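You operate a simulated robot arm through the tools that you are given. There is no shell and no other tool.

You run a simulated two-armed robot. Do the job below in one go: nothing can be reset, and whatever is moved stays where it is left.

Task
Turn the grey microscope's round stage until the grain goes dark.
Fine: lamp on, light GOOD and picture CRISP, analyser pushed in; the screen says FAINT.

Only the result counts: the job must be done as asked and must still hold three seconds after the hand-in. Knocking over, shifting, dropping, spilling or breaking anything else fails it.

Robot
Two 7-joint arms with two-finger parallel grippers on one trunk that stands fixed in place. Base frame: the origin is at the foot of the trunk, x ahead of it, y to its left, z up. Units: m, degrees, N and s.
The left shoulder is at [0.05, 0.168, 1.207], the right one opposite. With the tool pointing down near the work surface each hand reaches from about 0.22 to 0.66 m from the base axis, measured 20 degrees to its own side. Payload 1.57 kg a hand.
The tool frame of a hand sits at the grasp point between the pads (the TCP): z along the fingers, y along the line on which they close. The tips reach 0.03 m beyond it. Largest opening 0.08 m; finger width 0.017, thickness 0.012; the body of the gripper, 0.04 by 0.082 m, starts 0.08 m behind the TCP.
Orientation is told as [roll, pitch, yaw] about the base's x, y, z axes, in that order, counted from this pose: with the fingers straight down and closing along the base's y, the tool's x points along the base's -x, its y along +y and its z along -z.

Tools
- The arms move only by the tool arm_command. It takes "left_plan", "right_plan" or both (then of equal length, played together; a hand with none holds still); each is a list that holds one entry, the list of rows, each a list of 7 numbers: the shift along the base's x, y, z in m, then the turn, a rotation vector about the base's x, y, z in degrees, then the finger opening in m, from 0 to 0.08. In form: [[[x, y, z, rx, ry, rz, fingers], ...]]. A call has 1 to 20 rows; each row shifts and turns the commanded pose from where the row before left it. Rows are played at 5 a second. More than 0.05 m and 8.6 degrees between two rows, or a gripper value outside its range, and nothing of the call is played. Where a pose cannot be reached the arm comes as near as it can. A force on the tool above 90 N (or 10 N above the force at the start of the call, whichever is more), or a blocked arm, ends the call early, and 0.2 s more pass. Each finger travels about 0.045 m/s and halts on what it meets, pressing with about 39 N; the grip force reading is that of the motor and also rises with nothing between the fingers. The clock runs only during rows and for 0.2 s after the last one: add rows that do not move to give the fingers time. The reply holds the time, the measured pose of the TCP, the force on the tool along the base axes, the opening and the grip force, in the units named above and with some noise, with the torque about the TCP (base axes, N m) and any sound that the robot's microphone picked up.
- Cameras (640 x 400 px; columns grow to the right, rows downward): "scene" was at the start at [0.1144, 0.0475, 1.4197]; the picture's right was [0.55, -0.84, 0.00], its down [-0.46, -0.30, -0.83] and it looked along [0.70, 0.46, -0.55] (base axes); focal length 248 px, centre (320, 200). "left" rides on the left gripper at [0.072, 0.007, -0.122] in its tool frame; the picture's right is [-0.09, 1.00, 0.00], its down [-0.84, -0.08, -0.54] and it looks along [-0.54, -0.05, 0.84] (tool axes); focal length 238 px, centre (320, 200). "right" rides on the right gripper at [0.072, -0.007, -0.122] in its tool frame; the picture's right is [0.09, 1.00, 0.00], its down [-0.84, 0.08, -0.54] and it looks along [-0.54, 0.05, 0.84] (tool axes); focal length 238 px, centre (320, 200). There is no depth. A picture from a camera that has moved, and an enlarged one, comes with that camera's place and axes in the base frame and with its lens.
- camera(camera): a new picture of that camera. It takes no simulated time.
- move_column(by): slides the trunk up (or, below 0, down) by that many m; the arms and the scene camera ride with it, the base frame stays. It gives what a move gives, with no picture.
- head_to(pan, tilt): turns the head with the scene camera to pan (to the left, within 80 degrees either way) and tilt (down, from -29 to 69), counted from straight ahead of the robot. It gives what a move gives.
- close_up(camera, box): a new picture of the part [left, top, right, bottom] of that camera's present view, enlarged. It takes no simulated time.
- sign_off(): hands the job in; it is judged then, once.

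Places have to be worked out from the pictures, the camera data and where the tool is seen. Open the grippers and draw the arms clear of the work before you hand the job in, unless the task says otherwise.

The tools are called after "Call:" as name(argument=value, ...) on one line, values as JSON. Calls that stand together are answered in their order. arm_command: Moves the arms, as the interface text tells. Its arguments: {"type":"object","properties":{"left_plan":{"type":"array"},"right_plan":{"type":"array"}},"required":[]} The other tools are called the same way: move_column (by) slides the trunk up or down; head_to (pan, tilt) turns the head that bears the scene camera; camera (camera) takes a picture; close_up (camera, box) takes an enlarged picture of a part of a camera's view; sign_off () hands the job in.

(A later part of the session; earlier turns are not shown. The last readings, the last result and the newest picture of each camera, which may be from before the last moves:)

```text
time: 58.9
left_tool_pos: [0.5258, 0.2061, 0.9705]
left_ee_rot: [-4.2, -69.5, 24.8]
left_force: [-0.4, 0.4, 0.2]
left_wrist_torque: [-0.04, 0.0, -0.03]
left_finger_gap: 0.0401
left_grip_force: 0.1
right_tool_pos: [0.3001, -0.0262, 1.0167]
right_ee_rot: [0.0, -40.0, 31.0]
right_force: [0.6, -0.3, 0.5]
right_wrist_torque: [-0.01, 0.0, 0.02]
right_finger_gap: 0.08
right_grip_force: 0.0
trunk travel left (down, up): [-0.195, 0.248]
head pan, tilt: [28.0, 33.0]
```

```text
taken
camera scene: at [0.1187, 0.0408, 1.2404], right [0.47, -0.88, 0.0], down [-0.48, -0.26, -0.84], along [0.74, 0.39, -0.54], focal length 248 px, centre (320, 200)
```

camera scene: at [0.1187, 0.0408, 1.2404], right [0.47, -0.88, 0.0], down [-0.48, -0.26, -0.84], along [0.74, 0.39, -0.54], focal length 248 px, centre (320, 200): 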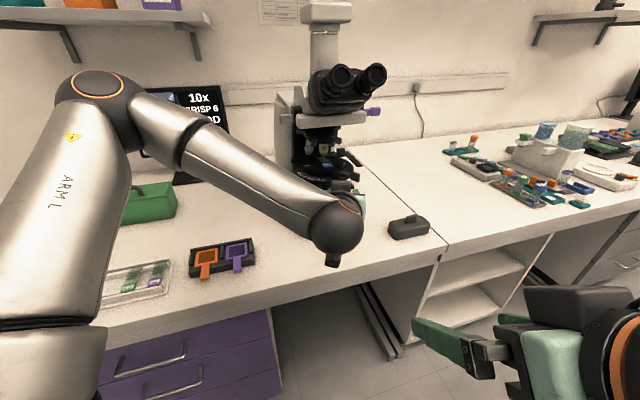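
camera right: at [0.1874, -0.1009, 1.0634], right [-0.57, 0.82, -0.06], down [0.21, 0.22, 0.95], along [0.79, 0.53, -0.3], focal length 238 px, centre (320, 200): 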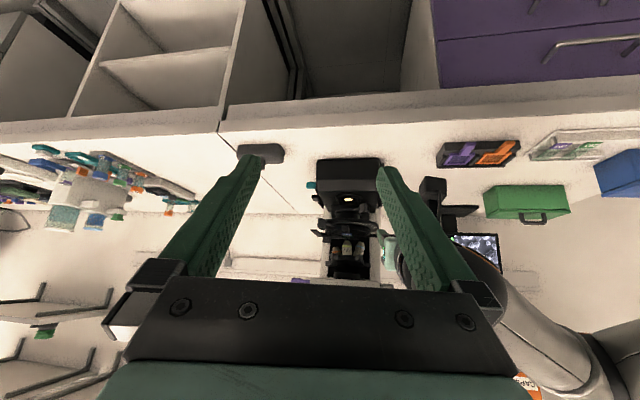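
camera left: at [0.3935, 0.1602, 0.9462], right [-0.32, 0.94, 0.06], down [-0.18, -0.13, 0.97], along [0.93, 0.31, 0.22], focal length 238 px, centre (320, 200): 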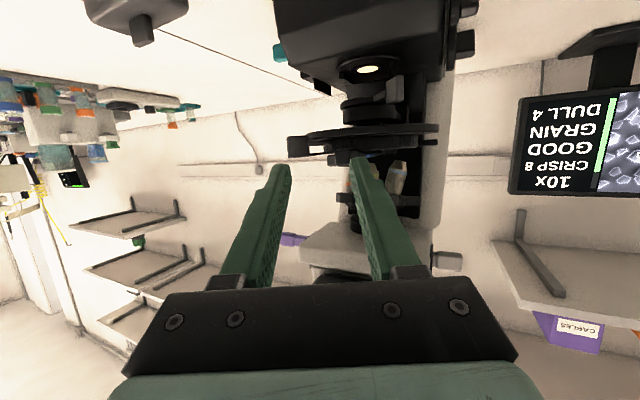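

The block sits nicely between the fingers. To pass clear of the black block I first shift 4 cm to the right so as to approach along the finger heading.

Call:
arm_command(left_plan=[[[0.005, -0.02, -0.007, 0, 0, 0, 0.04], [0.005, -0.018, -0.007, 0, 0, 0, 0.04], [0, 0, 0, 0, 0, 0, 0.04]]])

Call:
camera(camera="left")

Call:
close_up(camera="left", box=[240, 80, 480, 230])

```text
time: 59.7
left_tool_pos: [0.5321, 0.1812, 0.9621]
left_ee_rot: [-4.2, -69.6, 24.8]
left_force: [-1.0, 0.5, -0.3]
left_wrist_torque: [0.01, 0.0, 0.03]
left_finger_gap: 0.0399
left_grip_force: 0.0
left hand out of reach, approached as far as the arm can: row 2
right_tool_pos: [0.2981, -0.0271, 1.0171]
right_ee_rot: [0.0, -40.0, 31.0]
right_force: [0.8, -0.2, 0.2]
right_wrist_torque: [-0.01, 0.0, 0.0]
right_finger_gap: 0.0799
right_grip_force: 0.0
trunk travel left (down, up): [-0.195, 0.248]
head pan, tilt: [28.0, 33.0]
```

```text
taken
camera left: at [0.4001, 0.1358, 0.9372], right [-0.32, 0.94, 0.06], down [-0.18, -0.13, 0.97], along [0.93, 0.3, 0.21], focal length 238 px, centre (320, 200)
```

left: 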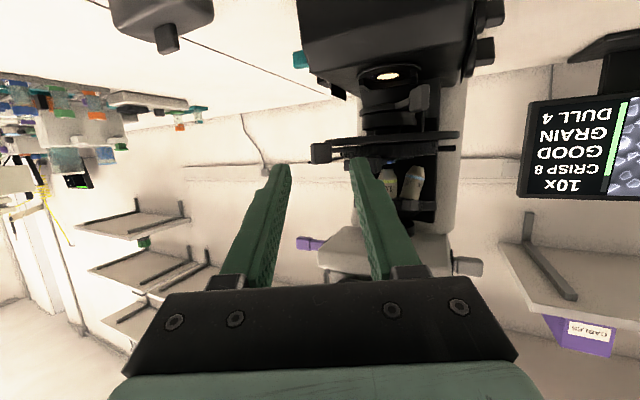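

```text
2.67 times, centred on (360, 155) of left
camera zoom: at [0.4001, 0.1358, 0.9372], right [-0.32, 0.94, 0.06], down [-0.18, -0.13, 0.97], along [0.93, 0.3, 0.21], focal length 636 px, centre (213, 320)
```

zoom: 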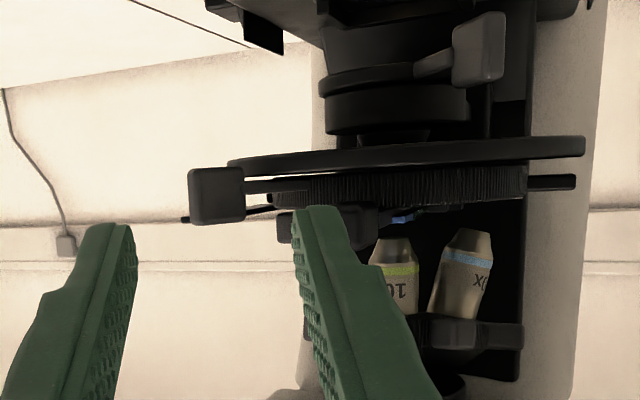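

The grey block is centred between the fingers along their heading (~20°). I narrow the opening to 3.6 cm and advance most of the way.

Call:
arm_command(left_plan=[[[0.025, 0.0082, -0.004, 0, 0, 0, 0.036], [0.025, 0.0082, -0.004, 0, 0, 0, 0.036], [0.025, 0.0082, -0.004, 0, 0, 0, 0.036], [0, 0, 0, 0, 0, 0, 0.036]]])

Call:
camera(camera="left")

Call:
close_up(camera="left", box=[240, 80, 480, 230])

Call:
close_up(camera="right", box=[280, 180, 400, 280])

Call:
close_up(camera="scene", box=[280, 140, 400, 230])

```text
time: 60.7
left_tool_pos: [0.6033, 0.2116, 0.9519]
left_ee_rot: [-4.2, -69.6, 24.7]
left_force: [0.7, 0.1, -0.2]
left_wrist_torque: [0.0, -0.02, 0.01]
left_finger_gap: 0.0361
left_grip_force: 0.0
left hand out of reach, approached as far as the arm can: row 2, 3
right_tool_pos: [0.2997, -0.0279, 1.0161]
right_ee_rot: [-0.1, -40.0, 31.0]
right_force: [0.6, 0.5, 0.2]
right_wrist_torque: [0.01, -0.01, -0.01]
right_finger_gap: 0.08
right_grip_force: 0.1
trunk travel left (down, up): [-0.195, 0.248]
head pan, tilt: [28.0, 33.0]
```

```text
taken
camera left: at [0.4715, 0.1668, 0.9265], right [-0.32, 0.94, 0.06], down [-0.18, -0.13, 0.97], along [0.93, 0.3, 0.21], focal length 238 px, centre (320, 200)
```

left: 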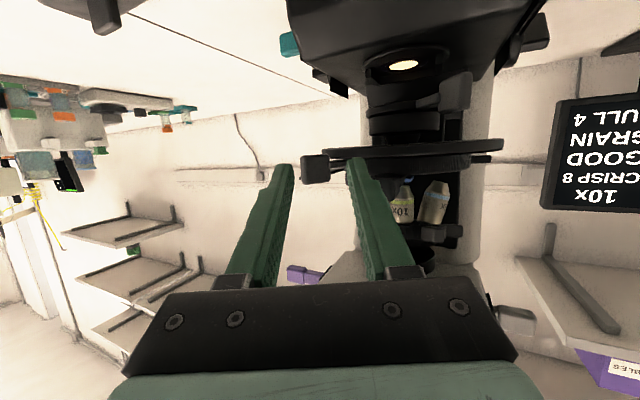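

```text
2.67 times, centred on (360, 155) of left
camera zoom: at [0.4715, 0.1668, 0.9265], right [-0.32, 0.94, 0.06], down [-0.18, -0.13, 0.97], along [0.93, 0.3, 0.21], focal length 636 px, centre (213, 320)
```

zoom: 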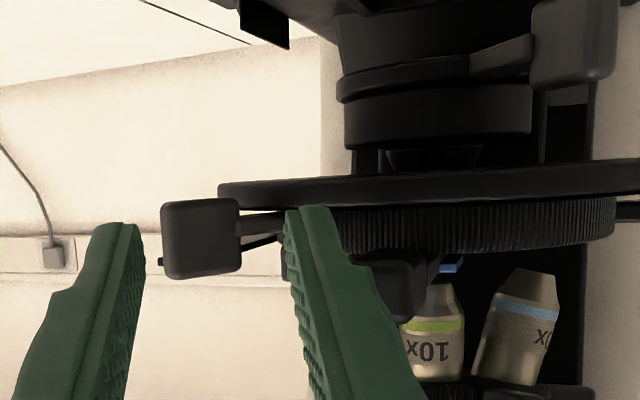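

```text
4.00 times, centred on (340, 230) of right
camera zoom: at [0.1873, -0.1009, 1.0635], right [-0.57, 0.82, -0.06], down [0.21, 0.22, 0.95], along [0.79, 0.53, -0.3], focal length 953 px, centre (240, 80)
```

zoom: 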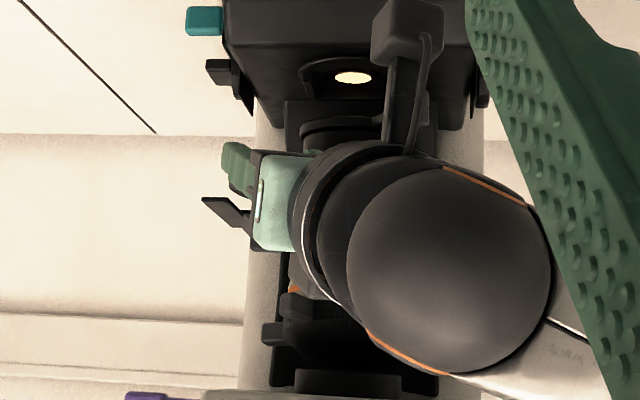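

```text
4.44 times, centred on (340, 185) of scene
camera zoom: at [0.1186, 0.0409, 1.2404], right [0.47, -0.88, 0.0], down [-0.48, -0.26, -0.84], along [0.74, 0.39, -0.54], focal length 1102 px, centre (231, 267)
```

zoom: 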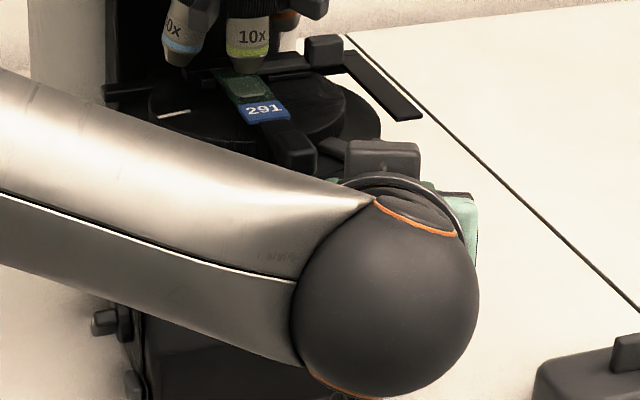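

Close now; the block is 4 mm right of centre. I ease the yaw by 6° (relieving the limit and moving tips away from the black block) and go the last 5 cm.

Call:
arm_command(left_plan=[[[0.015, 0.004, -0.002, 0, 0, -6, 0.036], [0.015, 0.003, -0.002, 0, 0, 0, 0.036], [0, 0, 0, 0, 0, 0, 0.036]]])

Call:
close_up(camera="left", box=[240, 80, 480, 230])

Call:
close_up(camera="scene", box=[280, 140, 400, 230])

```text
time: 61.5
left_tool_pos: [0.6337, 0.2203, 0.9478]
left_ee_rot: [-4.3, -69.6, 18.8]
left_force: [1.0, -0.1, 0.2]
left_wrist_torque: [0.02, -0.01, 0.02]
left_finger_gap: 0.036
left_grip_force: 0.1
right_tool_pos: [0.2985, -0.0266, 1.0178]
right_ee_rot: [0.0, -39.9, 31.0]
right_force: [-0.2, 0.4, -0.3]
right_wrist_torque: [0.0, -0.03, 0.02]
right_finger_gap: 0.0803
right_grip_force: 0.1
trunk travel left (down, up): [-0.195, 0.248]
head pan, tilt: [28.0, 33.0]
```

```text
2.67 times, centred on (360, 155) of left
camera zoom: at [0.4971, 0.1889, 0.9232], right [-0.22, 0.97, 0.06], down [-0.2, -0.11, 0.97], along [0.95, 0.21, 0.22], focal length 636 px, centre (213, 320)
```

zoom: 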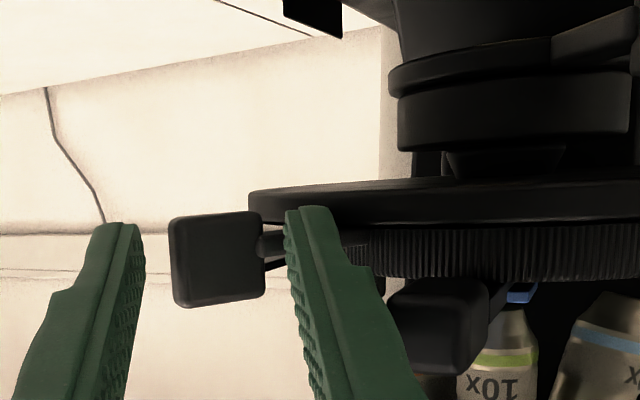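

```text
4.44 times, centred on (340, 185) of scene
camera zoom: at [0.1186, 0.0408, 1.2404], right [0.47, -0.88, 0.0], down [-0.48, -0.26, -0.84], along [0.74, 0.39, -0.54], focal length 1102 px, centre (231, 267)
```

zoom: 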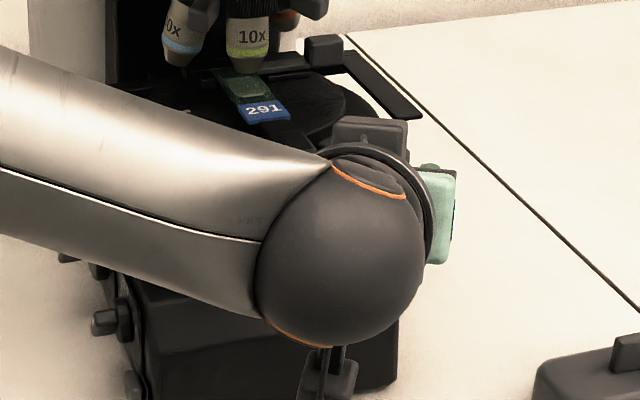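

The blocks' heights differ: grey spans z≈0.933–0.957, black ≈0.946–0.965. A caged grip would foul the black block as the disc turns, so instead I'll push the grey block's back with a closed, nearly horizontal fingertip passing beneath the black one. I back off and reorient.

Call:
arm_command(left_plan=[[[-0.03, -0.008, 0.002, 0, 0, 0, 0.036], [-0.03, -0.008, 0.002, 0, 0, 0, 0.036], [-0.02, -0.002, 0, 1.7, -6.8, 0, 0.0], [-0.01, 0, 0, 1.7, -6.8, 0, 0.0], [0, 0, 0, 1.7, -6.8, 0, 0.0], [0, 0, 0, 1.7, -6.8, 0, 0.0], [0, 0, 0, 0, 0, -7, 0.0], [0, 0, 0, 0, 0, 0, 0.0]]])

Call:
camera(camera="left")

Call:
camera(camera="scene")

Call:
camera(camera="right")

```text
time: 63.3
left_tool_pos: [0.5125, 0.2114, 1.0617]
left_ee_rot: [-164.1, -83.6, 178.7]
left_force: [0.1, -0.6, 0.4]
left_wrist_torque: [-0.03, 0.01, 0.0]
left_finger_gap: 0.0002
left_grip_force: 21.5
left hand out of reach, approached as far as the arm can: row 4, 5, 6, 7
right_tool_pos: [0.3, -0.0274, 1.0157]
right_ee_rot: [0.0, -40.1, 30.9]
right_force: [0.4, -0.5, 1.1]
right_wrist_torque: [0.02, 0.0, -0.03]
right_finger_gap: 0.0801
right_grip_force: 0.0
trunk travel left (down, up): [-0.195, 0.248]
head pan, tilt: [28.0, 33.0]
```

```text
taken
camera left: at [0.4019, 0.1856, 0.9765], right [-0.26, 0.96, 0.06], down [-0.59, -0.21, 0.78], along [0.76, 0.17, 0.63], focal length 238 px, centre (320, 200)
```

left: 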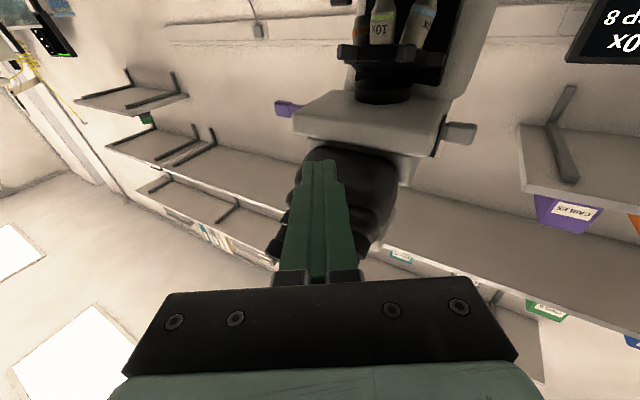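

```text
taken
camera scene: at [0.1187, 0.0409, 1.2404], right [0.47, -0.88, 0.0], down [-0.48, -0.26, -0.84], along [0.74, 0.39, -0.54], focal length 248 px, centre (320, 200)
```

scene: 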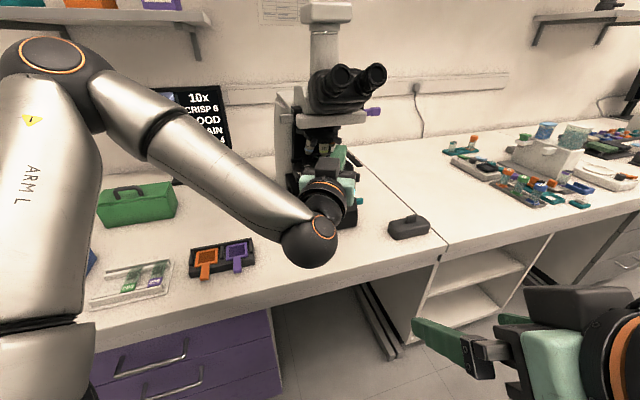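

```text
taken
camera right: at [0.1873, -0.1009, 1.0635], right [-0.57, 0.82, -0.06], down [0.21, 0.22, 0.95], along [0.79, 0.53, -0.3], focal length 238 px, centre (320, 200)
```

right: 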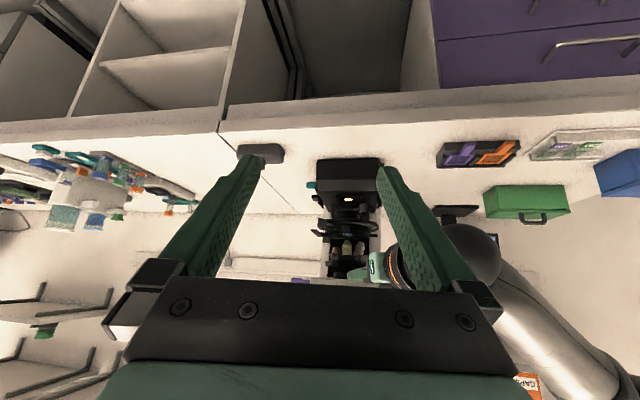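

The hand's attitude is right (slightly upward-pointing) but it sits at z 1.06 because of the wrist limit. Lowering the trunk 12 cm brings it to the handle's height with the same posture.

Call:
move_column(by=-0.06)

Call:
camera(camera="scene")

Call:
camera(camera="left")

```text
time: 64.3
left_tool_pos: [0.5125, 0.2111, 1.002]
left_ee_rot: [-163.9, -83.5, 178.7]
left_force: [-0.2, 0.8, 0.0]
left_wrist_torque: [0.02, -0.01, 0.0]
left_finger_gap: 0.0
left_grip_force: 20.8
right_tool_pos: [0.2994, -0.0276, 0.9571]
right_ee_rot: [0.0, -40.0, 31.0]
right_force: [-0.2, 0.7, -0.6]
right_wrist_torque: [0.0, -0.04, 0.01]
right_finger_gap: 0.0799
right_grip_force: 0.0
trunk travel left (down, up): [-0.135, 0.308]
head pan, tilt: [28.0, 33.0]
```

```text
taken
camera scene: at [0.1185, 0.0408, 1.1804], right [0.47, -0.88, 0.0], down [-0.48, -0.26, -0.84], along [0.74, 0.39, -0.54], focal length 248 px, centre (320, 200)
```

scene: 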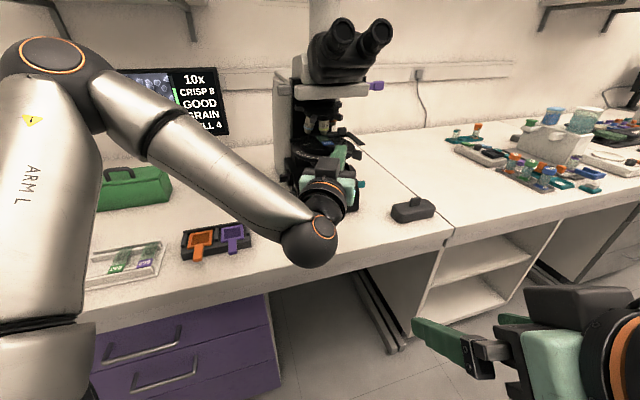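

```text
taken
camera left: at [0.4018, 0.1855, 0.9165], right [-0.26, 0.96, 0.06], down [-0.59, -0.21, 0.78], along [0.76, 0.17, 0.63], focal length 238 px, centre (320, 200)
```

left: 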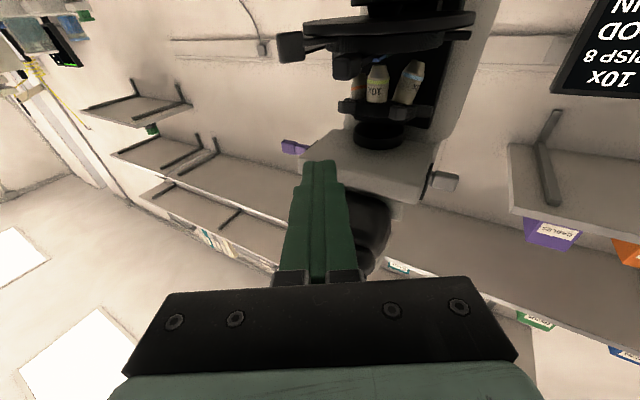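

All clear. I lower the remaining 6.5 cm.

Call:
move_column(by=-0.065)

Call:
camera(camera="scene")

Call:
camera(camera="left")

Call:
close_up(camera="scene", box=[270, 90, 390, 220])

Call:
close_up(camera="left", box=[220, 30, 480, 200])

```text
time: 65.3
left_tool_pos: [0.5124, 0.2103, 0.9353]
left_ee_rot: [-163.9, -83.6, 178.7]
left_force: [-0.1, -0.5, -0.7]
left_wrist_torque: [-0.02, 0.01, 0.02]
left_finger_gap: 0.0001
left_grip_force: 21.0
right_tool_pos: [0.2994, -0.0275, 0.8915]
right_ee_rot: [0.0, -40.0, 31.0]
right_force: [-0.6, -0.6, 0.3]
right_wrist_torque: [0.0, 0.03, 0.02]
right_finger_gap: 0.0799
right_grip_force: 0.0
trunk travel left (down, up): [-0.07, 0.373]
head pan, tilt: [28.0, 33.0]
```

```text
taken
camera scene: at [0.1185, 0.0408, 1.1154], right [0.47, -0.88, 0.0], down [-0.48, -0.26, -0.84], along [0.74, 0.39, -0.54], focal length 248 px, centre (320, 200)
```

scene: 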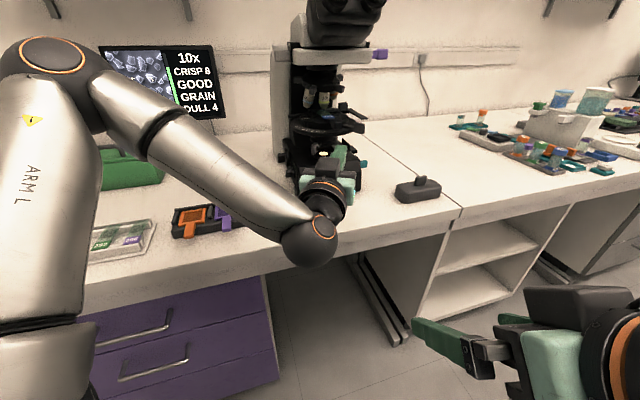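

```text
taken
camera left: at [0.4019, 0.1855, 0.8515], right [-0.26, 0.96, 0.06], down [-0.59, -0.21, 0.78], along [0.76, 0.17, 0.63], focal length 238 px, centre (320, 200)
```

left: 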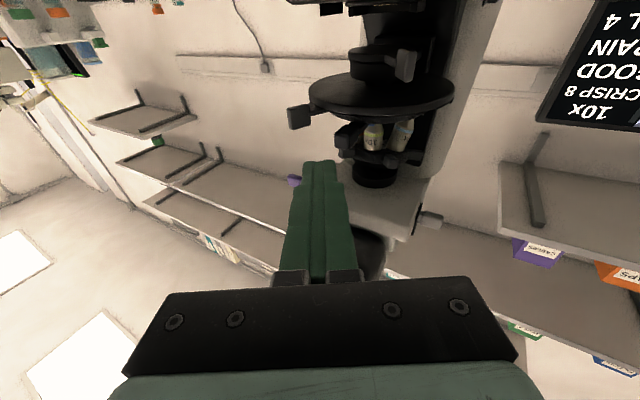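

```text
3.08 times, centred on (330, 155) of scene
camera zoom: at [0.1185, 0.0408, 1.1154], right [0.47, -0.88, 0.0], down [-0.48, -0.26, -0.84], along [0.74, 0.39, -0.54], focal length 763 px, centre (289, 338)
```

zoom: 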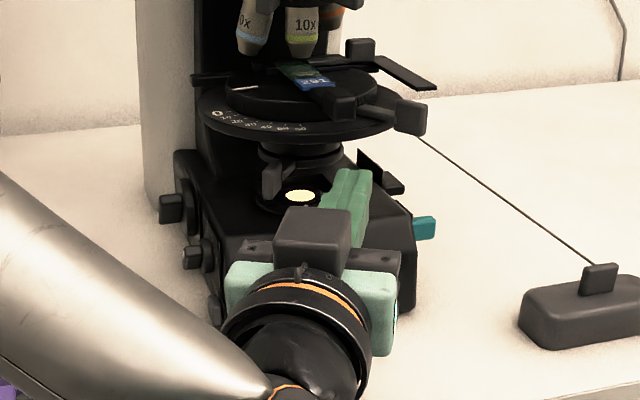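

```text
2.35 times, centred on (350, 115) of left
camera zoom: at [0.4019, 0.1855, 0.8515], right [-0.26, 0.96, 0.06], down [-0.59, -0.21, 0.78], along [0.76, 0.17, 0.63], focal length 561 px, centre (249, 400)
```

zoom: 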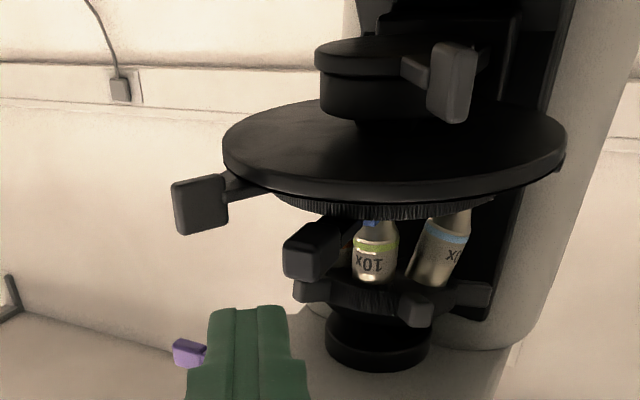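

The view from below is ideal: grey block at about (0.663, 0.228, 0.945), fingertip at (0.541, 0.218, 0.9385). I advance the tip to about 2 cm behind the block.

Call:
arm_command(left_plan=[[[0.026, 0.002, -0.001, 0, 0, 0, 0.0], [0.026, 0.002, -0.001, 0, 0, 0, 0.0], [0.026, 0.002, -0.001, 0, 0, 0, 0.0], [0, 0, 0, 0, 0, 0, 0.0]]])

Call:
camera(camera="left")

Call:
close_up(camera="scene", box=[270, 90, 390, 220])

Call:
close_up(camera="left", box=[220, 30, 480, 200])

```text
time: 66.3
left_tool_pos: [0.5806, 0.2191, 0.9575]
left_ee_rot: [-162.8, -84.0, 177.9]
left_force: [-0.9, 0.3, 0.2]
left_wrist_torque: [-0.02, 0.02, 0.01]
left_finger_gap: 0.0001
left_grip_force: 21.8
left hand out of reach, approached as far as the arm can: row 1, 2, 3
right_tool_pos: [0.2991, -0.0271, 0.8914]
right_ee_rot: [0.0, -40.0, 31.0]
right_force: [-0.7, -0.4, 0.2]
right_wrist_torque: [0.01, -0.01, -0.01]
right_finger_gap: 0.0803
right_grip_force: 0.0
trunk travel left (down, up): [-0.07, 0.373]
head pan, tilt: [28.0, 33.0]
```

```text
taken
camera left: at [0.4679, 0.1923, 0.8754], right [-0.27, 0.96, 0.06], down [-0.59, -0.21, 0.78], along [0.76, 0.17, 0.62], focal length 238 px, centre (320, 200)
```

left: 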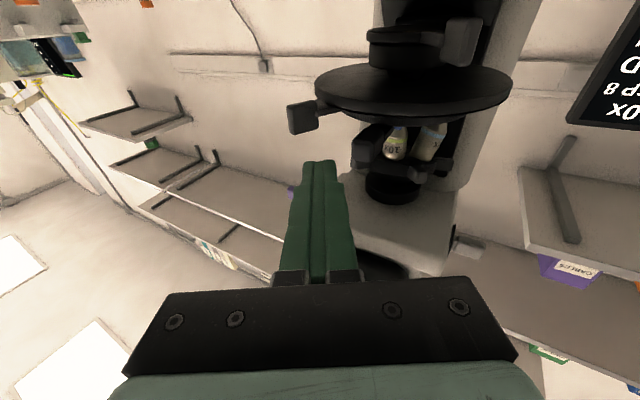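

```text
3.08 times, centred on (330, 155) of scene
camera zoom: at [0.1186, 0.0408, 1.1154], right [0.47, -0.88, 0.0], down [-0.48, -0.26, -0.84], along [0.74, 0.39, -0.54], focal length 763 px, centre (289, 338)
```

zoom: 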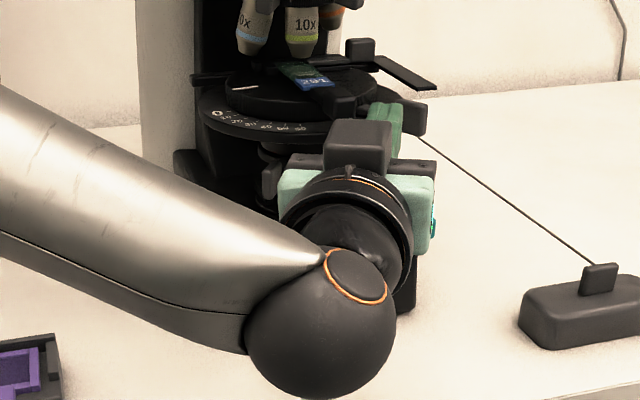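

```text
2.35 times, centred on (350, 115) of left
camera zoom: at [0.4679, 0.1923, 0.8754], right [-0.27, 0.96, 0.06], down [-0.59, -0.21, 0.78], along [0.76, 0.17, 0.62], focal length 561 px, centre (249, 400)
```

zoom: 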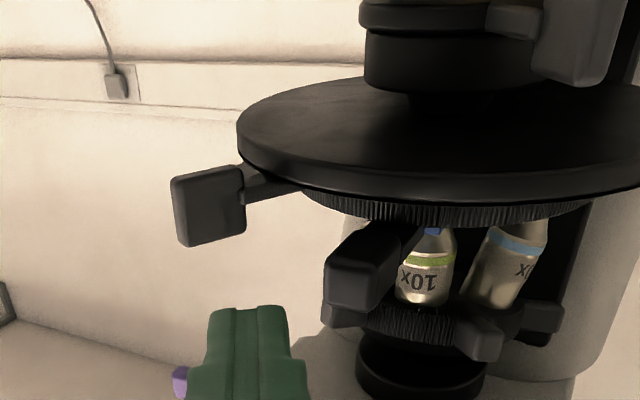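

The arm slid upward along a wrist limit (z 0.9575). I tip the hand back down by 6° to just about level and lower it.

Call:
arm_command(left_plan=[[[-0.01, 0, -0.008, -1.5, 5.8, 0, 0.0], [0, 0, -0.012, 0, 0, 0, 0.0], [0, 0, 0, 0, 0, 0, 0.0]]])

Call:
camera(camera="left")

Call:
close_up(camera="left", box=[220, 30, 480, 200])

```text
time: 67.1
left_tool_pos: [0.5695, 0.2201, 0.9388]
left_ee_rot: [-93.6, -88.3, 108.4]
left_force: [-0.5, 0.0, 0.5]
left_wrist_torque: [-0.01, 0.03, 0.0]
left_finger_gap: 0.0005
left_grip_force: 22.0
right_tool_pos: [0.299, -0.0283, 0.8915]
right_ee_rot: [0.0, -39.9, 31.0]
right_force: [-0.3, 0.7, 0.3]
right_wrist_torque: [0.01, -0.02, -0.02]
right_finger_gap: 0.0799
right_grip_force: 0.0
trunk travel left (down, up): [-0.07, 0.373]
head pan, tilt: [28.0, 33.0]
```

```text
taken
camera left: at [0.4504, 0.1905, 0.8663], right [-0.26, 0.96, 0.06], down [-0.51, -0.19, 0.84], along [0.82, 0.18, 0.54], focal length 238 px, centre (320, 200)
```

left: 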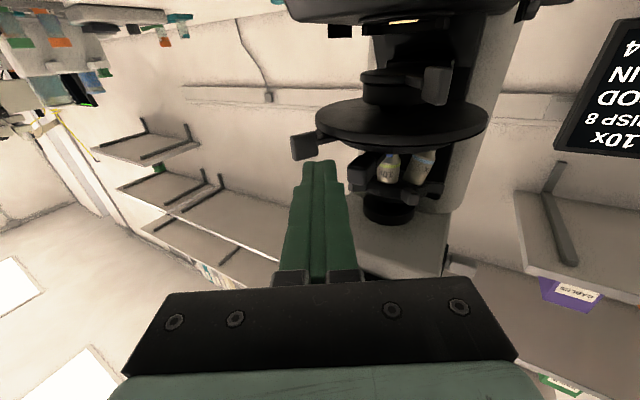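

```text
2.35 times, centred on (350, 115) of left
camera zoom: at [0.4504, 0.1905, 0.8663], right [-0.26, 0.96, 0.06], down [-0.51, -0.19, 0.84], along [0.82, 0.18, 0.54], focal length 561 px, centre (249, 400)
```

zoom: 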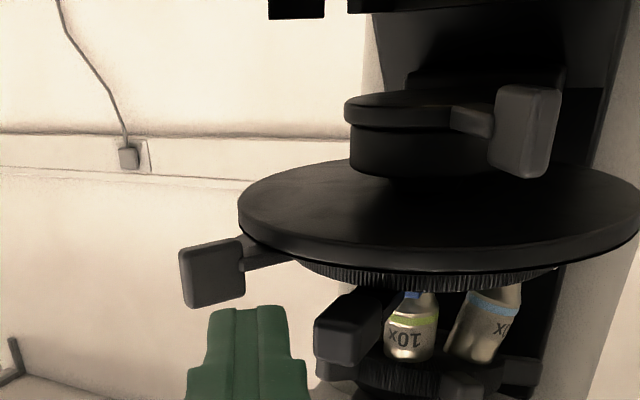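

Level now: tip at about (0.598, 0.228, 0.939), block at (0.664, 0.227, 0.944). I advance to just short of contact.

Call:
arm_command(left_plan=[[[0.02, -0.002, -0.002, 0, 0, 0, 0.0], [0.018, -0.002, -0.001, 0, 0, 0, 0.0], [0, 0, 0, 0, 0, 0, 0.0]]])

Call:
close_up(camera="left", box=[220, 30, 480, 200])

Call:
close_up(camera="scene", box=[290, 90, 390, 170])

Call:
close_up(camera="scene", box=[90, 30, 230, 130])

```text
time: 67.9
left_tool_pos: [0.6073, 0.2134, 0.9362]
left_ee_rot: [-93.0, -88.3, 108.0]
left_force: [0.6, 0.1, -0.5]
left_wrist_torque: [-0.01, 0.0, 0.01]
left_finger_gap: 0.0
left_grip_force: 21.0
right_tool_pos: [0.2985, -0.0271, 0.8911]
right_ee_rot: [0.0, -40.1, 31.0]
right_force: [1.2, -1.0, 0.2]
right_wrist_torque: [0.01, 0.0, 0.0]
right_finger_gap: 0.0801
right_grip_force: 0.0
trunk travel left (down, up): [-0.07, 0.373]
head pan, tilt: [28.0, 33.0]
```

```text
2.35 times, centred on (350, 115) of left
camera zoom: at [0.489, 0.186, 0.8641], right [-0.26, 0.96, 0.06], down [-0.51, -0.19, 0.84], along [0.82, 0.18, 0.54], focal length 561 px, centre (249, 400)
```

zoom: 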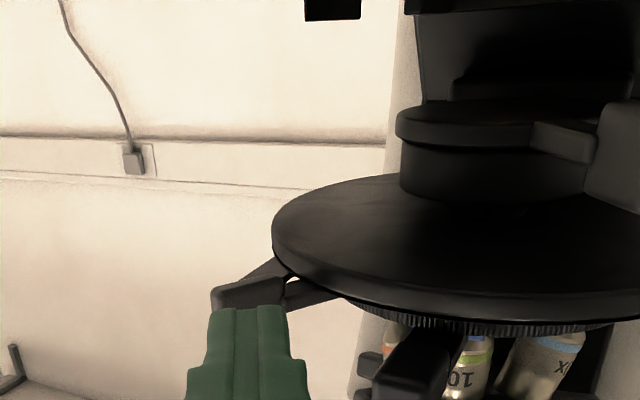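

```text
5.00 times, centred on (340, 130) of scene
camera zoom: at [0.1187, 0.0408, 1.1154], right [0.47, -0.88, 0.0], down [-0.48, -0.26, -0.84], along [0.74, 0.39, -0.54], focal length 1240 px, centre (220, 550)
```

zoom: 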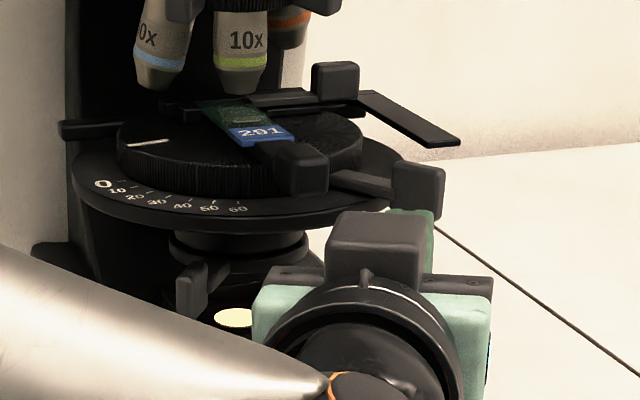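

```text
4.00 times, centred on (160, 80) of scene
camera zoom: at [0.1187, 0.0408, 1.1154], right [0.47, -0.88, 0.0], down [-0.48, -0.26, -0.84], along [0.74, 0.39, -0.54], focal length 992 px, centre (960, 680)
```

zoom: 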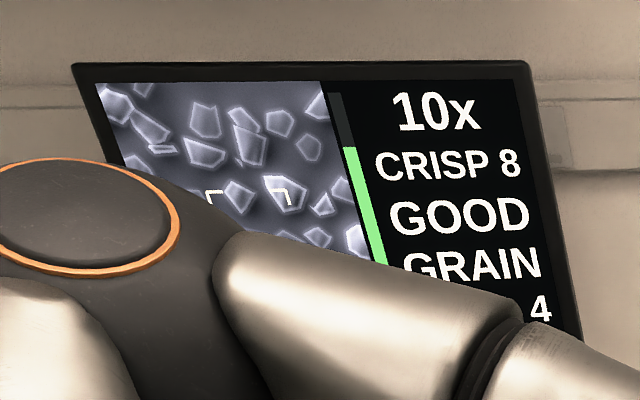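

Tip just behind the grey block; index mark at about 0, reading DULL 4. I push forward gently.

Call:
arm_command(left_plan=[[[0.009, -0.001, 0, 0, 0, 0, 0.0], [0.006, -0.001, 0, 0, 0, 0, 0.0], [0, 0, 0, 0, 0, 0, 0.0]]])

Call:
close_up(camera="scene", box=[290, 90, 390, 170])

Call:
close_up(camera="scene", box=[90, 30, 230, 130])

Call:
close_up(camera="left", box=[220, 30, 480, 200])

```text
time: 68.7
left_tool_pos: [0.6224, 0.212, 0.9365]
left_ee_rot: [-93.7, -88.3, 108.6]
left_force: [0.1, -0.5, -0.6]
left_wrist_torque: [0.01, 0.02, 0.0]
left_finger_gap: 0.0
left_grip_force: 21.1
right_tool_pos: [0.2994, -0.0277, 0.8915]
right_ee_rot: [0.0, -40.0, 31.0]
right_force: [0.8, 0.0, 0.4]
right_wrist_torque: [0.0, 0.0, 0.02]
right_finger_gap: 0.0797
right_grip_force: 0.0
trunk travel left (down, up): [-0.07, 0.373]
head pan, tilt: [28.0, 33.0]
```

```text
5.00 times, centred on (340, 130) of scene
camera zoom: at [0.1186, 0.0408, 1.1154], right [0.47, -0.88, 0.0], down [-0.48, -0.26, -0.84], along [0.74, 0.39, -0.54], focal length 1240 px, centre (220, 550)
```

zoom: 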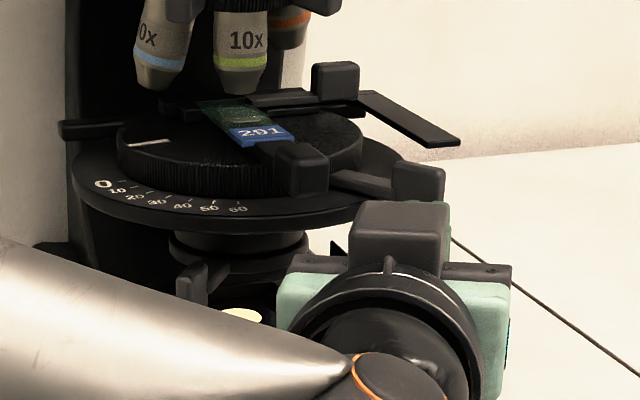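

```text
4.00 times, centred on (160, 80) of scene
camera zoom: at [0.1186, 0.0408, 1.1154], right [0.47, -0.88, 0.0], down [-0.48, -0.26, -0.84], along [0.74, 0.39, -0.54], focal length 992 px, centre (960, 680)
```

zoom: 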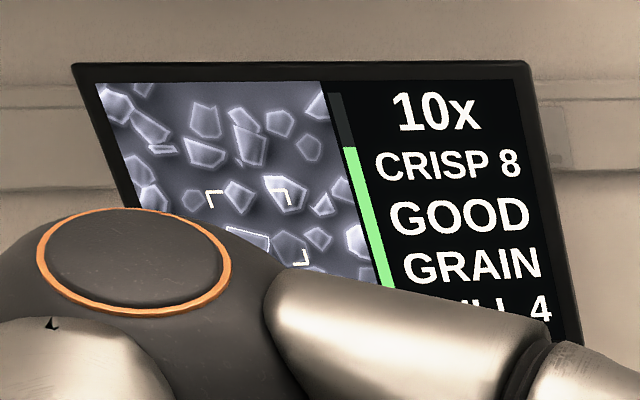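

```text
2.35 times, centred on (350, 115) of left
camera zoom: at [0.5042, 0.1837, 0.8641], right [-0.26, 0.96, 0.06], down [-0.51, -0.19, 0.84], along [0.82, 0.18, 0.54], focal length 561 px, centre (249, 400)
```

zoom: 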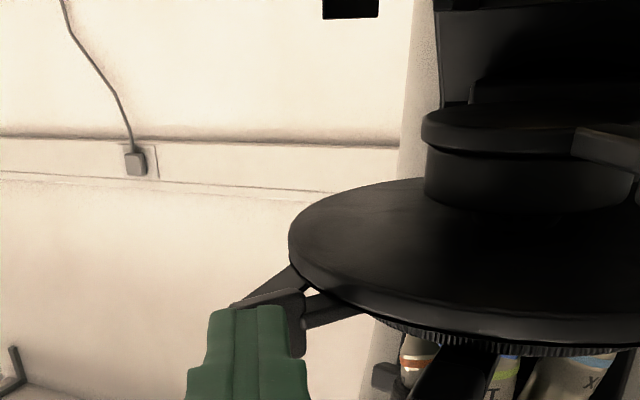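

No contact yet; the block is slightly left of the tip's centreline. I go on a bit further.

Call:
arm_command(left_plan=[[[0.005, 0.001, 0, 0, 0, 0, 0.0], [0.004, 0.001, 0, 0, 0, 0, 0.0], [0, 0, 0, 0, 0, 0, 0.0]]])

Call:
close_up(camera="scene", box=[290, 90, 390, 170])

Call:
close_up(camera="scene", box=[90, 30, 230, 130])

Call:
close_up(camera="left", box=[220, 30, 480, 200])

```text
time: 69.5
left_tool_pos: [0.6321, 0.213, 0.9366]
left_ee_rot: [-94.7, -88.3, 109.5]
left_force: [-3.6, -5.6, 1.0]
left_wrist_torque: [-0.03, 0.04, -0.16]
left_finger_gap: 0.0002
left_grip_force: 21.8
right_tool_pos: [0.2988, -0.0275, 0.8909]
right_ee_rot: [0.1, -39.9, 31.0]
right_force: [-0.1, -0.3, 0.5]
right_wrist_torque: [-0.02, 0.01, -0.01]
right_finger_gap: 0.08
right_grip_force: 0.0
trunk travel left (down, up): [-0.07, 0.373]
head pan, tilt: [28.0, 33.0]
```

```text
5.00 times, centred on (340, 130) of scene
camera zoom: at [0.1183, 0.0403, 1.1154], right [0.47, -0.88, 0.0], down [-0.48, -0.26, -0.84], along [0.74, 0.39, -0.54], focal length 1240 px, centre (220, 550)
```

zoom: 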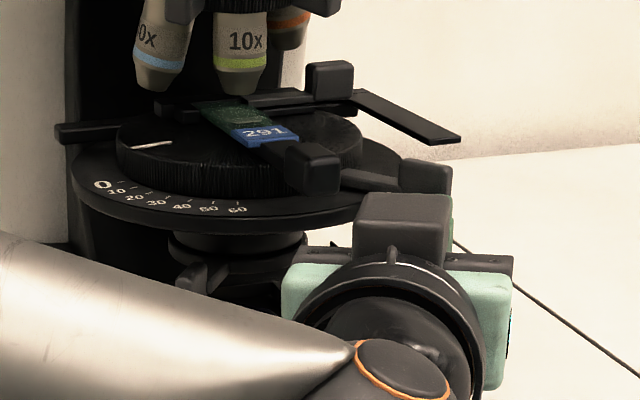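

```text
4.00 times, centred on (160, 80) of scene
camera zoom: at [0.1183, 0.0403, 1.1154], right [0.47, -0.88, 0.0], down [-0.48, -0.26, -0.84], along [0.74, 0.39, -0.54], focal length 992 px, centre (960, 680)
```

zoom: 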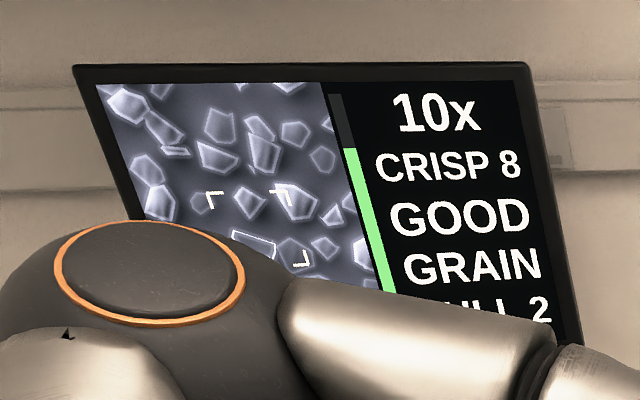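

```text
2.35 times, centred on (350, 115) of left
camera zoom: at [0.5123, 0.1855, 0.8649], right [-0.26, 0.96, 0.06], down [-0.51, -0.19, 0.84], along [0.82, 0.18, 0.54], focal length 561 px, centre (249, 400)
```

zoom: 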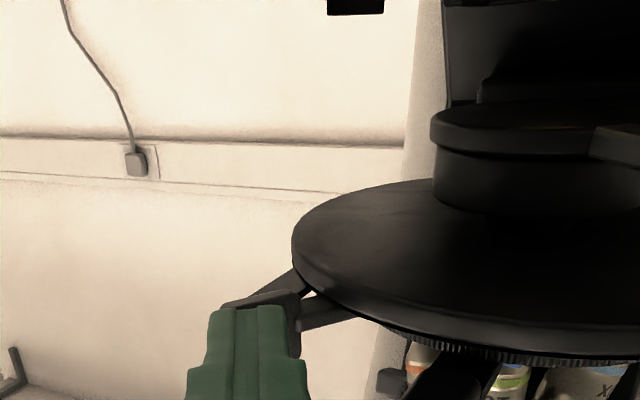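

It turns: the mark moved and the reading dropped to DULL 2. I continue along the tangent in small steps.

Call:
arm_command(left_plan=[[[0.003, -0.0012, 0, 0, 0, 0, 0.0], [0.002, -0.0008, 0, 0, 0, 0, 0.0], [0, 0, 0, 0, 0, 0, 0.0]]])

Call:
close_up(camera="scene", box=[290, 90, 390, 170])

Call:
close_up(camera="scene", box=[90, 30, 230, 130])

Call:
camera(camera="left")

```text
time: 70.3
left_tool_pos: [0.6361, 0.213, 0.9377]
left_ee_rot: [-95.7, -88.3, 110.6]
left_force: [-1.1, 0.0, 0.7]
left_wrist_torque: [-0.01, -0.06, 0.0]
left_finger_gap: 0.0
left_grip_force: 20.7
right_tool_pos: [0.2974, -0.0273, 0.8916]
right_ee_rot: [0.0, -40.0, 31.1]
right_force: [0.7, 1.0, -0.5]
right_wrist_torque: [-0.01, -0.01, -0.02]
right_finger_gap: 0.0803
right_grip_force: 0.0
trunk travel left (down, up): [-0.07, 0.373]
head pan, tilt: [28.0, 33.0]
```

```text
5.00 times, centred on (340, 130) of scene
camera zoom: at [0.1184, 0.0408, 1.1154], right [0.47, -0.88, 0.0], down [-0.48, -0.26, -0.84], along [0.74, 0.39, -0.54], focal length 1240 px, centre (220, 550)
```

zoom: 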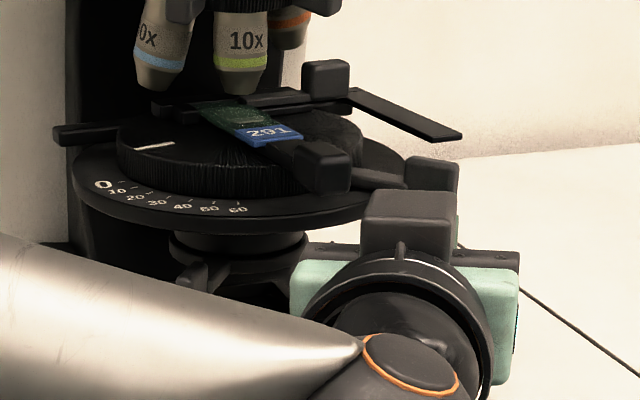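

```text
4.00 times, centred on (160, 80) of scene
camera zoom: at [0.1184, 0.0408, 1.1154], right [0.47, -0.88, 0.0], down [-0.48, -0.26, -0.84], along [0.74, 0.39, -0.54], focal length 992 px, centre (960, 680)
```

zoom: 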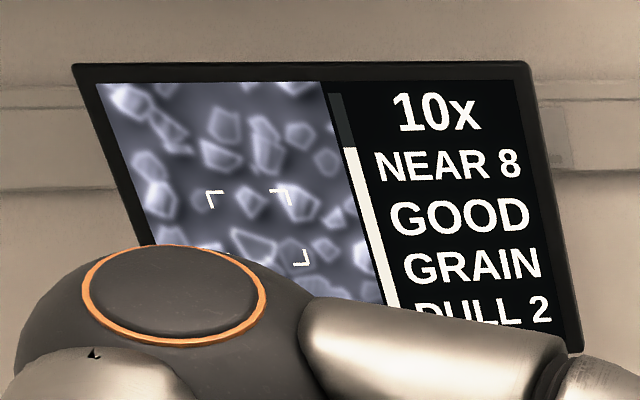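

```text
taken
camera left: at [0.518, 0.1849, 0.8645], right [-0.26, 0.96, 0.06], down [-0.51, -0.19, 0.84], along [0.82, 0.19, 0.54], focal length 238 px, centre (320, 200)
```

left: 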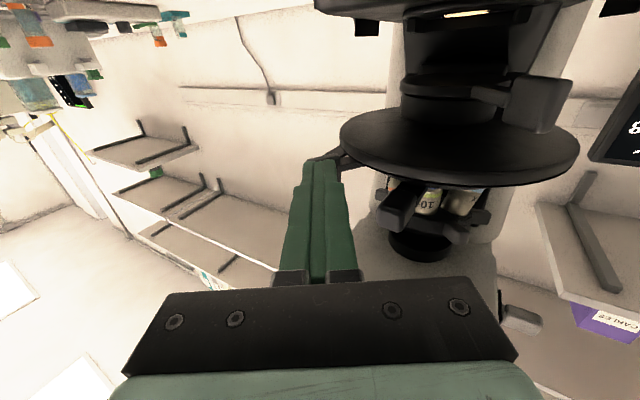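

Still DULL 2, and the sharpness slipped a hair to NEAR 8 (I'll retouch focus afterwards). I keep turning.

Call:
arm_command(left_plan=[[[0.004, -0.0012, 0, 0, 0, 0, 0.0], [0.003, -0.001, 0, 0, 0, 0, 0.0], [0, 0, 0, 0, 0, 0, 0.0]]])

Call:
close_up(camera="scene", box=[290, 90, 390, 170])

Call:
close_up(camera="scene", box=[90, 30, 230, 130])

```text
time: 71.1
left_tool_pos: [0.6429, 0.2108, 0.9364]
left_ee_rot: [-90.5, -88.3, 105.6]
left_force: [0.5, -0.2, -0.6]
left_wrist_torque: [-0.01, 0.0, 0.01]
left_finger_gap: 0.0
left_grip_force: 21.1
right_tool_pos: [0.2994, -0.0277, 0.8927]
right_ee_rot: [0.0, -40.1, 31.0]
right_force: [0.0, -0.6, -0.1]
right_wrist_torque: [0.0, 0.01, 0.04]
right_finger_gap: 0.0798
right_grip_force: 0.0
trunk travel left (down, up): [-0.07, 0.373]
head pan, tilt: [28.0, 33.0]
```

```text
5.00 times, centred on (340, 130) of scene
camera zoom: at [0.1186, 0.0408, 1.1154], right [0.47, -0.88, 0.0], down [-0.48, -0.26, -0.84], along [0.74, 0.39, -0.54], focal length 1240 px, centre (220, 550)
```

zoom: 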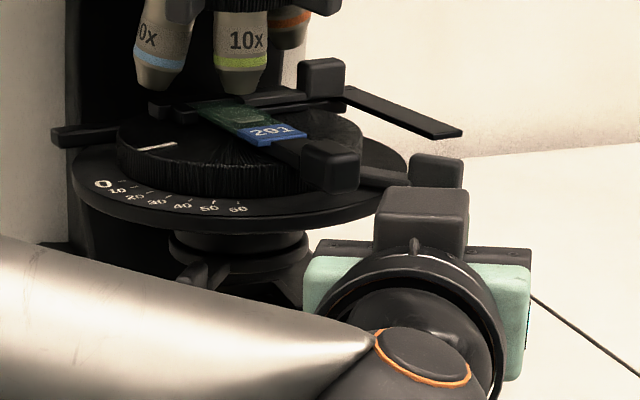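

```text
4.00 times, centred on (160, 80) of scene
camera zoom: at [0.1186, 0.0408, 1.1154], right [0.47, -0.88, 0.0], down [-0.48, -0.26, -0.84], along [0.74, 0.39, -0.54], focal length 992 px, centre (960, 680)
```

zoom: 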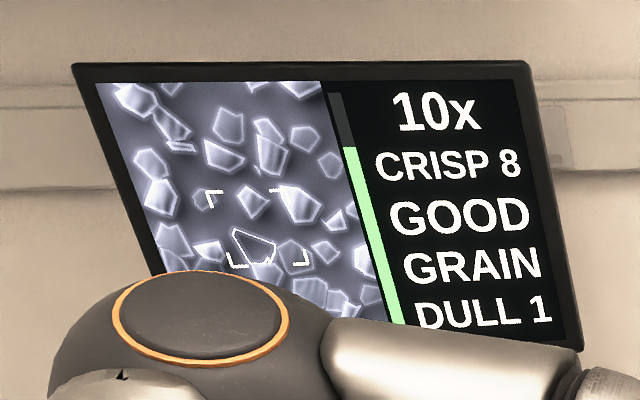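

DULL 1 and CRISP 8 again. Continue with small steps.

Call:
arm_command(left_plan=[[[0.003, -0.0008, 0, 0, 0, 0, 0.0], [0.002, -0.0006, 0, 0, 0, 0, 0.0], [0, 0, 0, 0, 0, 0, 0.0], [0, 0, 0, 0, 0, 0, 0.0]]])

Call:
close_up(camera="scene", box=[290, 90, 390, 170])

Call:
close_up(camera="scene", box=[90, 30, 230, 130])

```text
time: 72.1
left_tool_pos: [0.6457, 0.2108, 0.937]
left_ee_rot: [-81.2, -88.2, 96.0]
left_force: [1.0, 0.5, 0.2]
left_wrist_torque: [-0.02, 0.0, 0.01]
left_finger_gap: 0.0
left_grip_force: 21.3
right_tool_pos: [0.299, -0.027, 0.8918]
right_ee_rot: [0.0, -39.9, 31.0]
right_force: [-0.5, 0.8, -0.2]
right_wrist_torque: [-0.03, 0.0, -0.04]
right_finger_gap: 0.0802
right_grip_force: 0.1
trunk travel left (down, up): [-0.07, 0.373]
head pan, tilt: [28.0, 33.0]
```

```text
5.00 times, centred on (340, 130) of scene
camera zoom: at [0.1186, 0.0408, 1.1154], right [0.47, -0.88, 0.0], down [-0.48, -0.26, -0.84], along [0.74, 0.39, -0.54], focal length 1240 px, centre (220, 550)
```

zoom: 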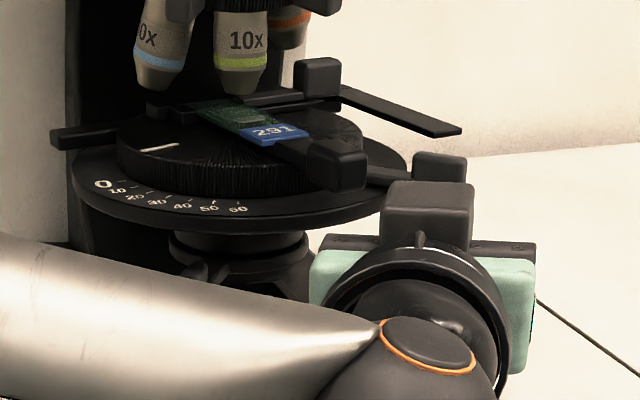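

```text
4.00 times, centred on (160, 80) of scene
camera zoom: at [0.1186, 0.0408, 1.1154], right [0.47, -0.88, 0.0], down [-0.48, -0.26, -0.84], along [0.74, 0.39, -0.54], focal length 992 px, centre (960, 680)
```

zoom: 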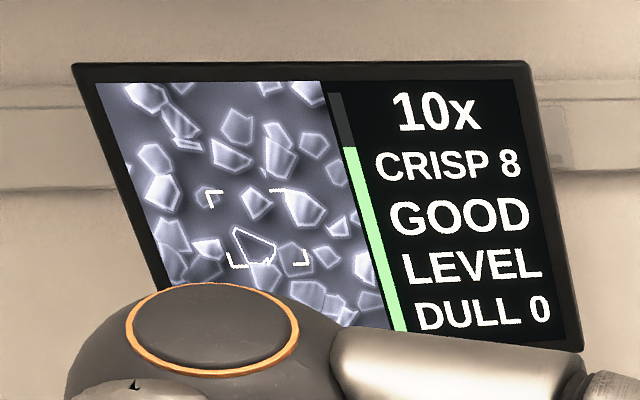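

Now DULL 0 and the fourth line changed to LEVEL. I carry on in about 2 mm steps and watch the wording.

Call:
arm_command(left_plan=[[[0.002, -0.0005, 0, 0, 0, 0, 0.0], [0, 0, 0, 0, 0, 0, 0.0], [0, 0, 0, 0, 0, 0, 0.0]]])

Call:
close_up(camera="scene", box=[90, 30, 230, 130])

Call:
close_up(camera="scene", box=[290, 90, 390, 170])

```text
time: 72.9
left_tool_pos: [0.6477, 0.2103, 0.9385]
left_ee_rot: [-83.1, -88.3, 97.8]
left_force: [-0.9, -0.4, -0.2]
left_wrist_torque: [-0.02, -0.01, 0.0]
left_finger_gap: 0.0
left_grip_force: 21.6
left hand out of reach, approached as far as the arm can: row 1
right_tool_pos: [0.2982, -0.0276, 0.8918]
right_ee_rot: [0.0, -40.0, 31.0]
right_force: [0.4, -0.2, 0.0]
right_wrist_torque: [-0.05, -0.02, -0.02]
right_finger_gap: 0.0802
right_grip_force: 0.0
trunk travel left (down, up): [-0.07, 0.373]
head pan, tilt: [28.0, 33.0]
```

```text
4.00 times, centred on (160, 80) of scene
camera zoom: at [0.1186, 0.0408, 1.1154], right [0.47, -0.88, 0.0], down [-0.48, -0.26, -0.84], along [0.74, 0.39, -0.54], focal length 992 px, centre (960, 680)
```

zoom: 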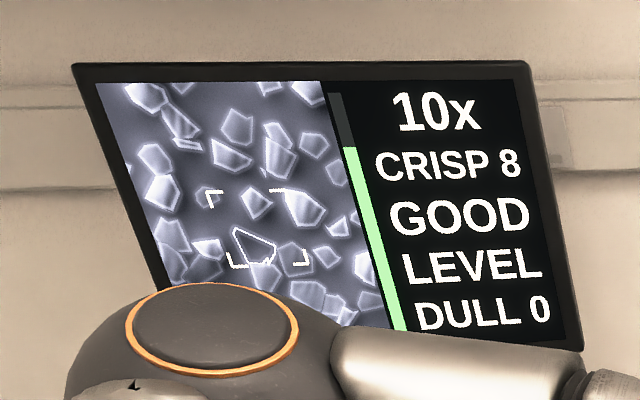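

```text
5.00 times, centred on (340, 130) of scene
camera zoom: at [0.1186, 0.0408, 1.1154], right [0.47, -0.88, 0.0], down [-0.48, -0.26, -0.84], along [0.74, 0.39, -0.54], focal length 1240 px, centre (220, 550)
```

zoom: 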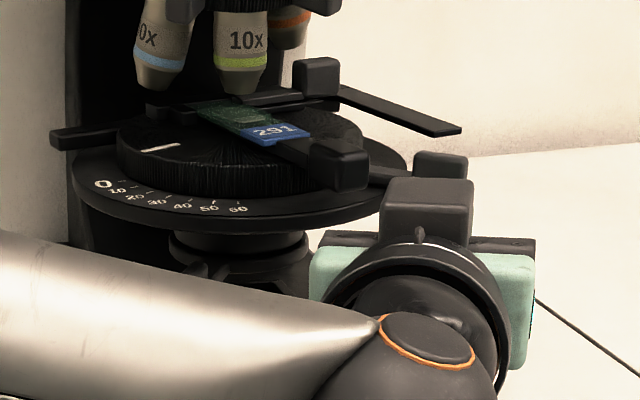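

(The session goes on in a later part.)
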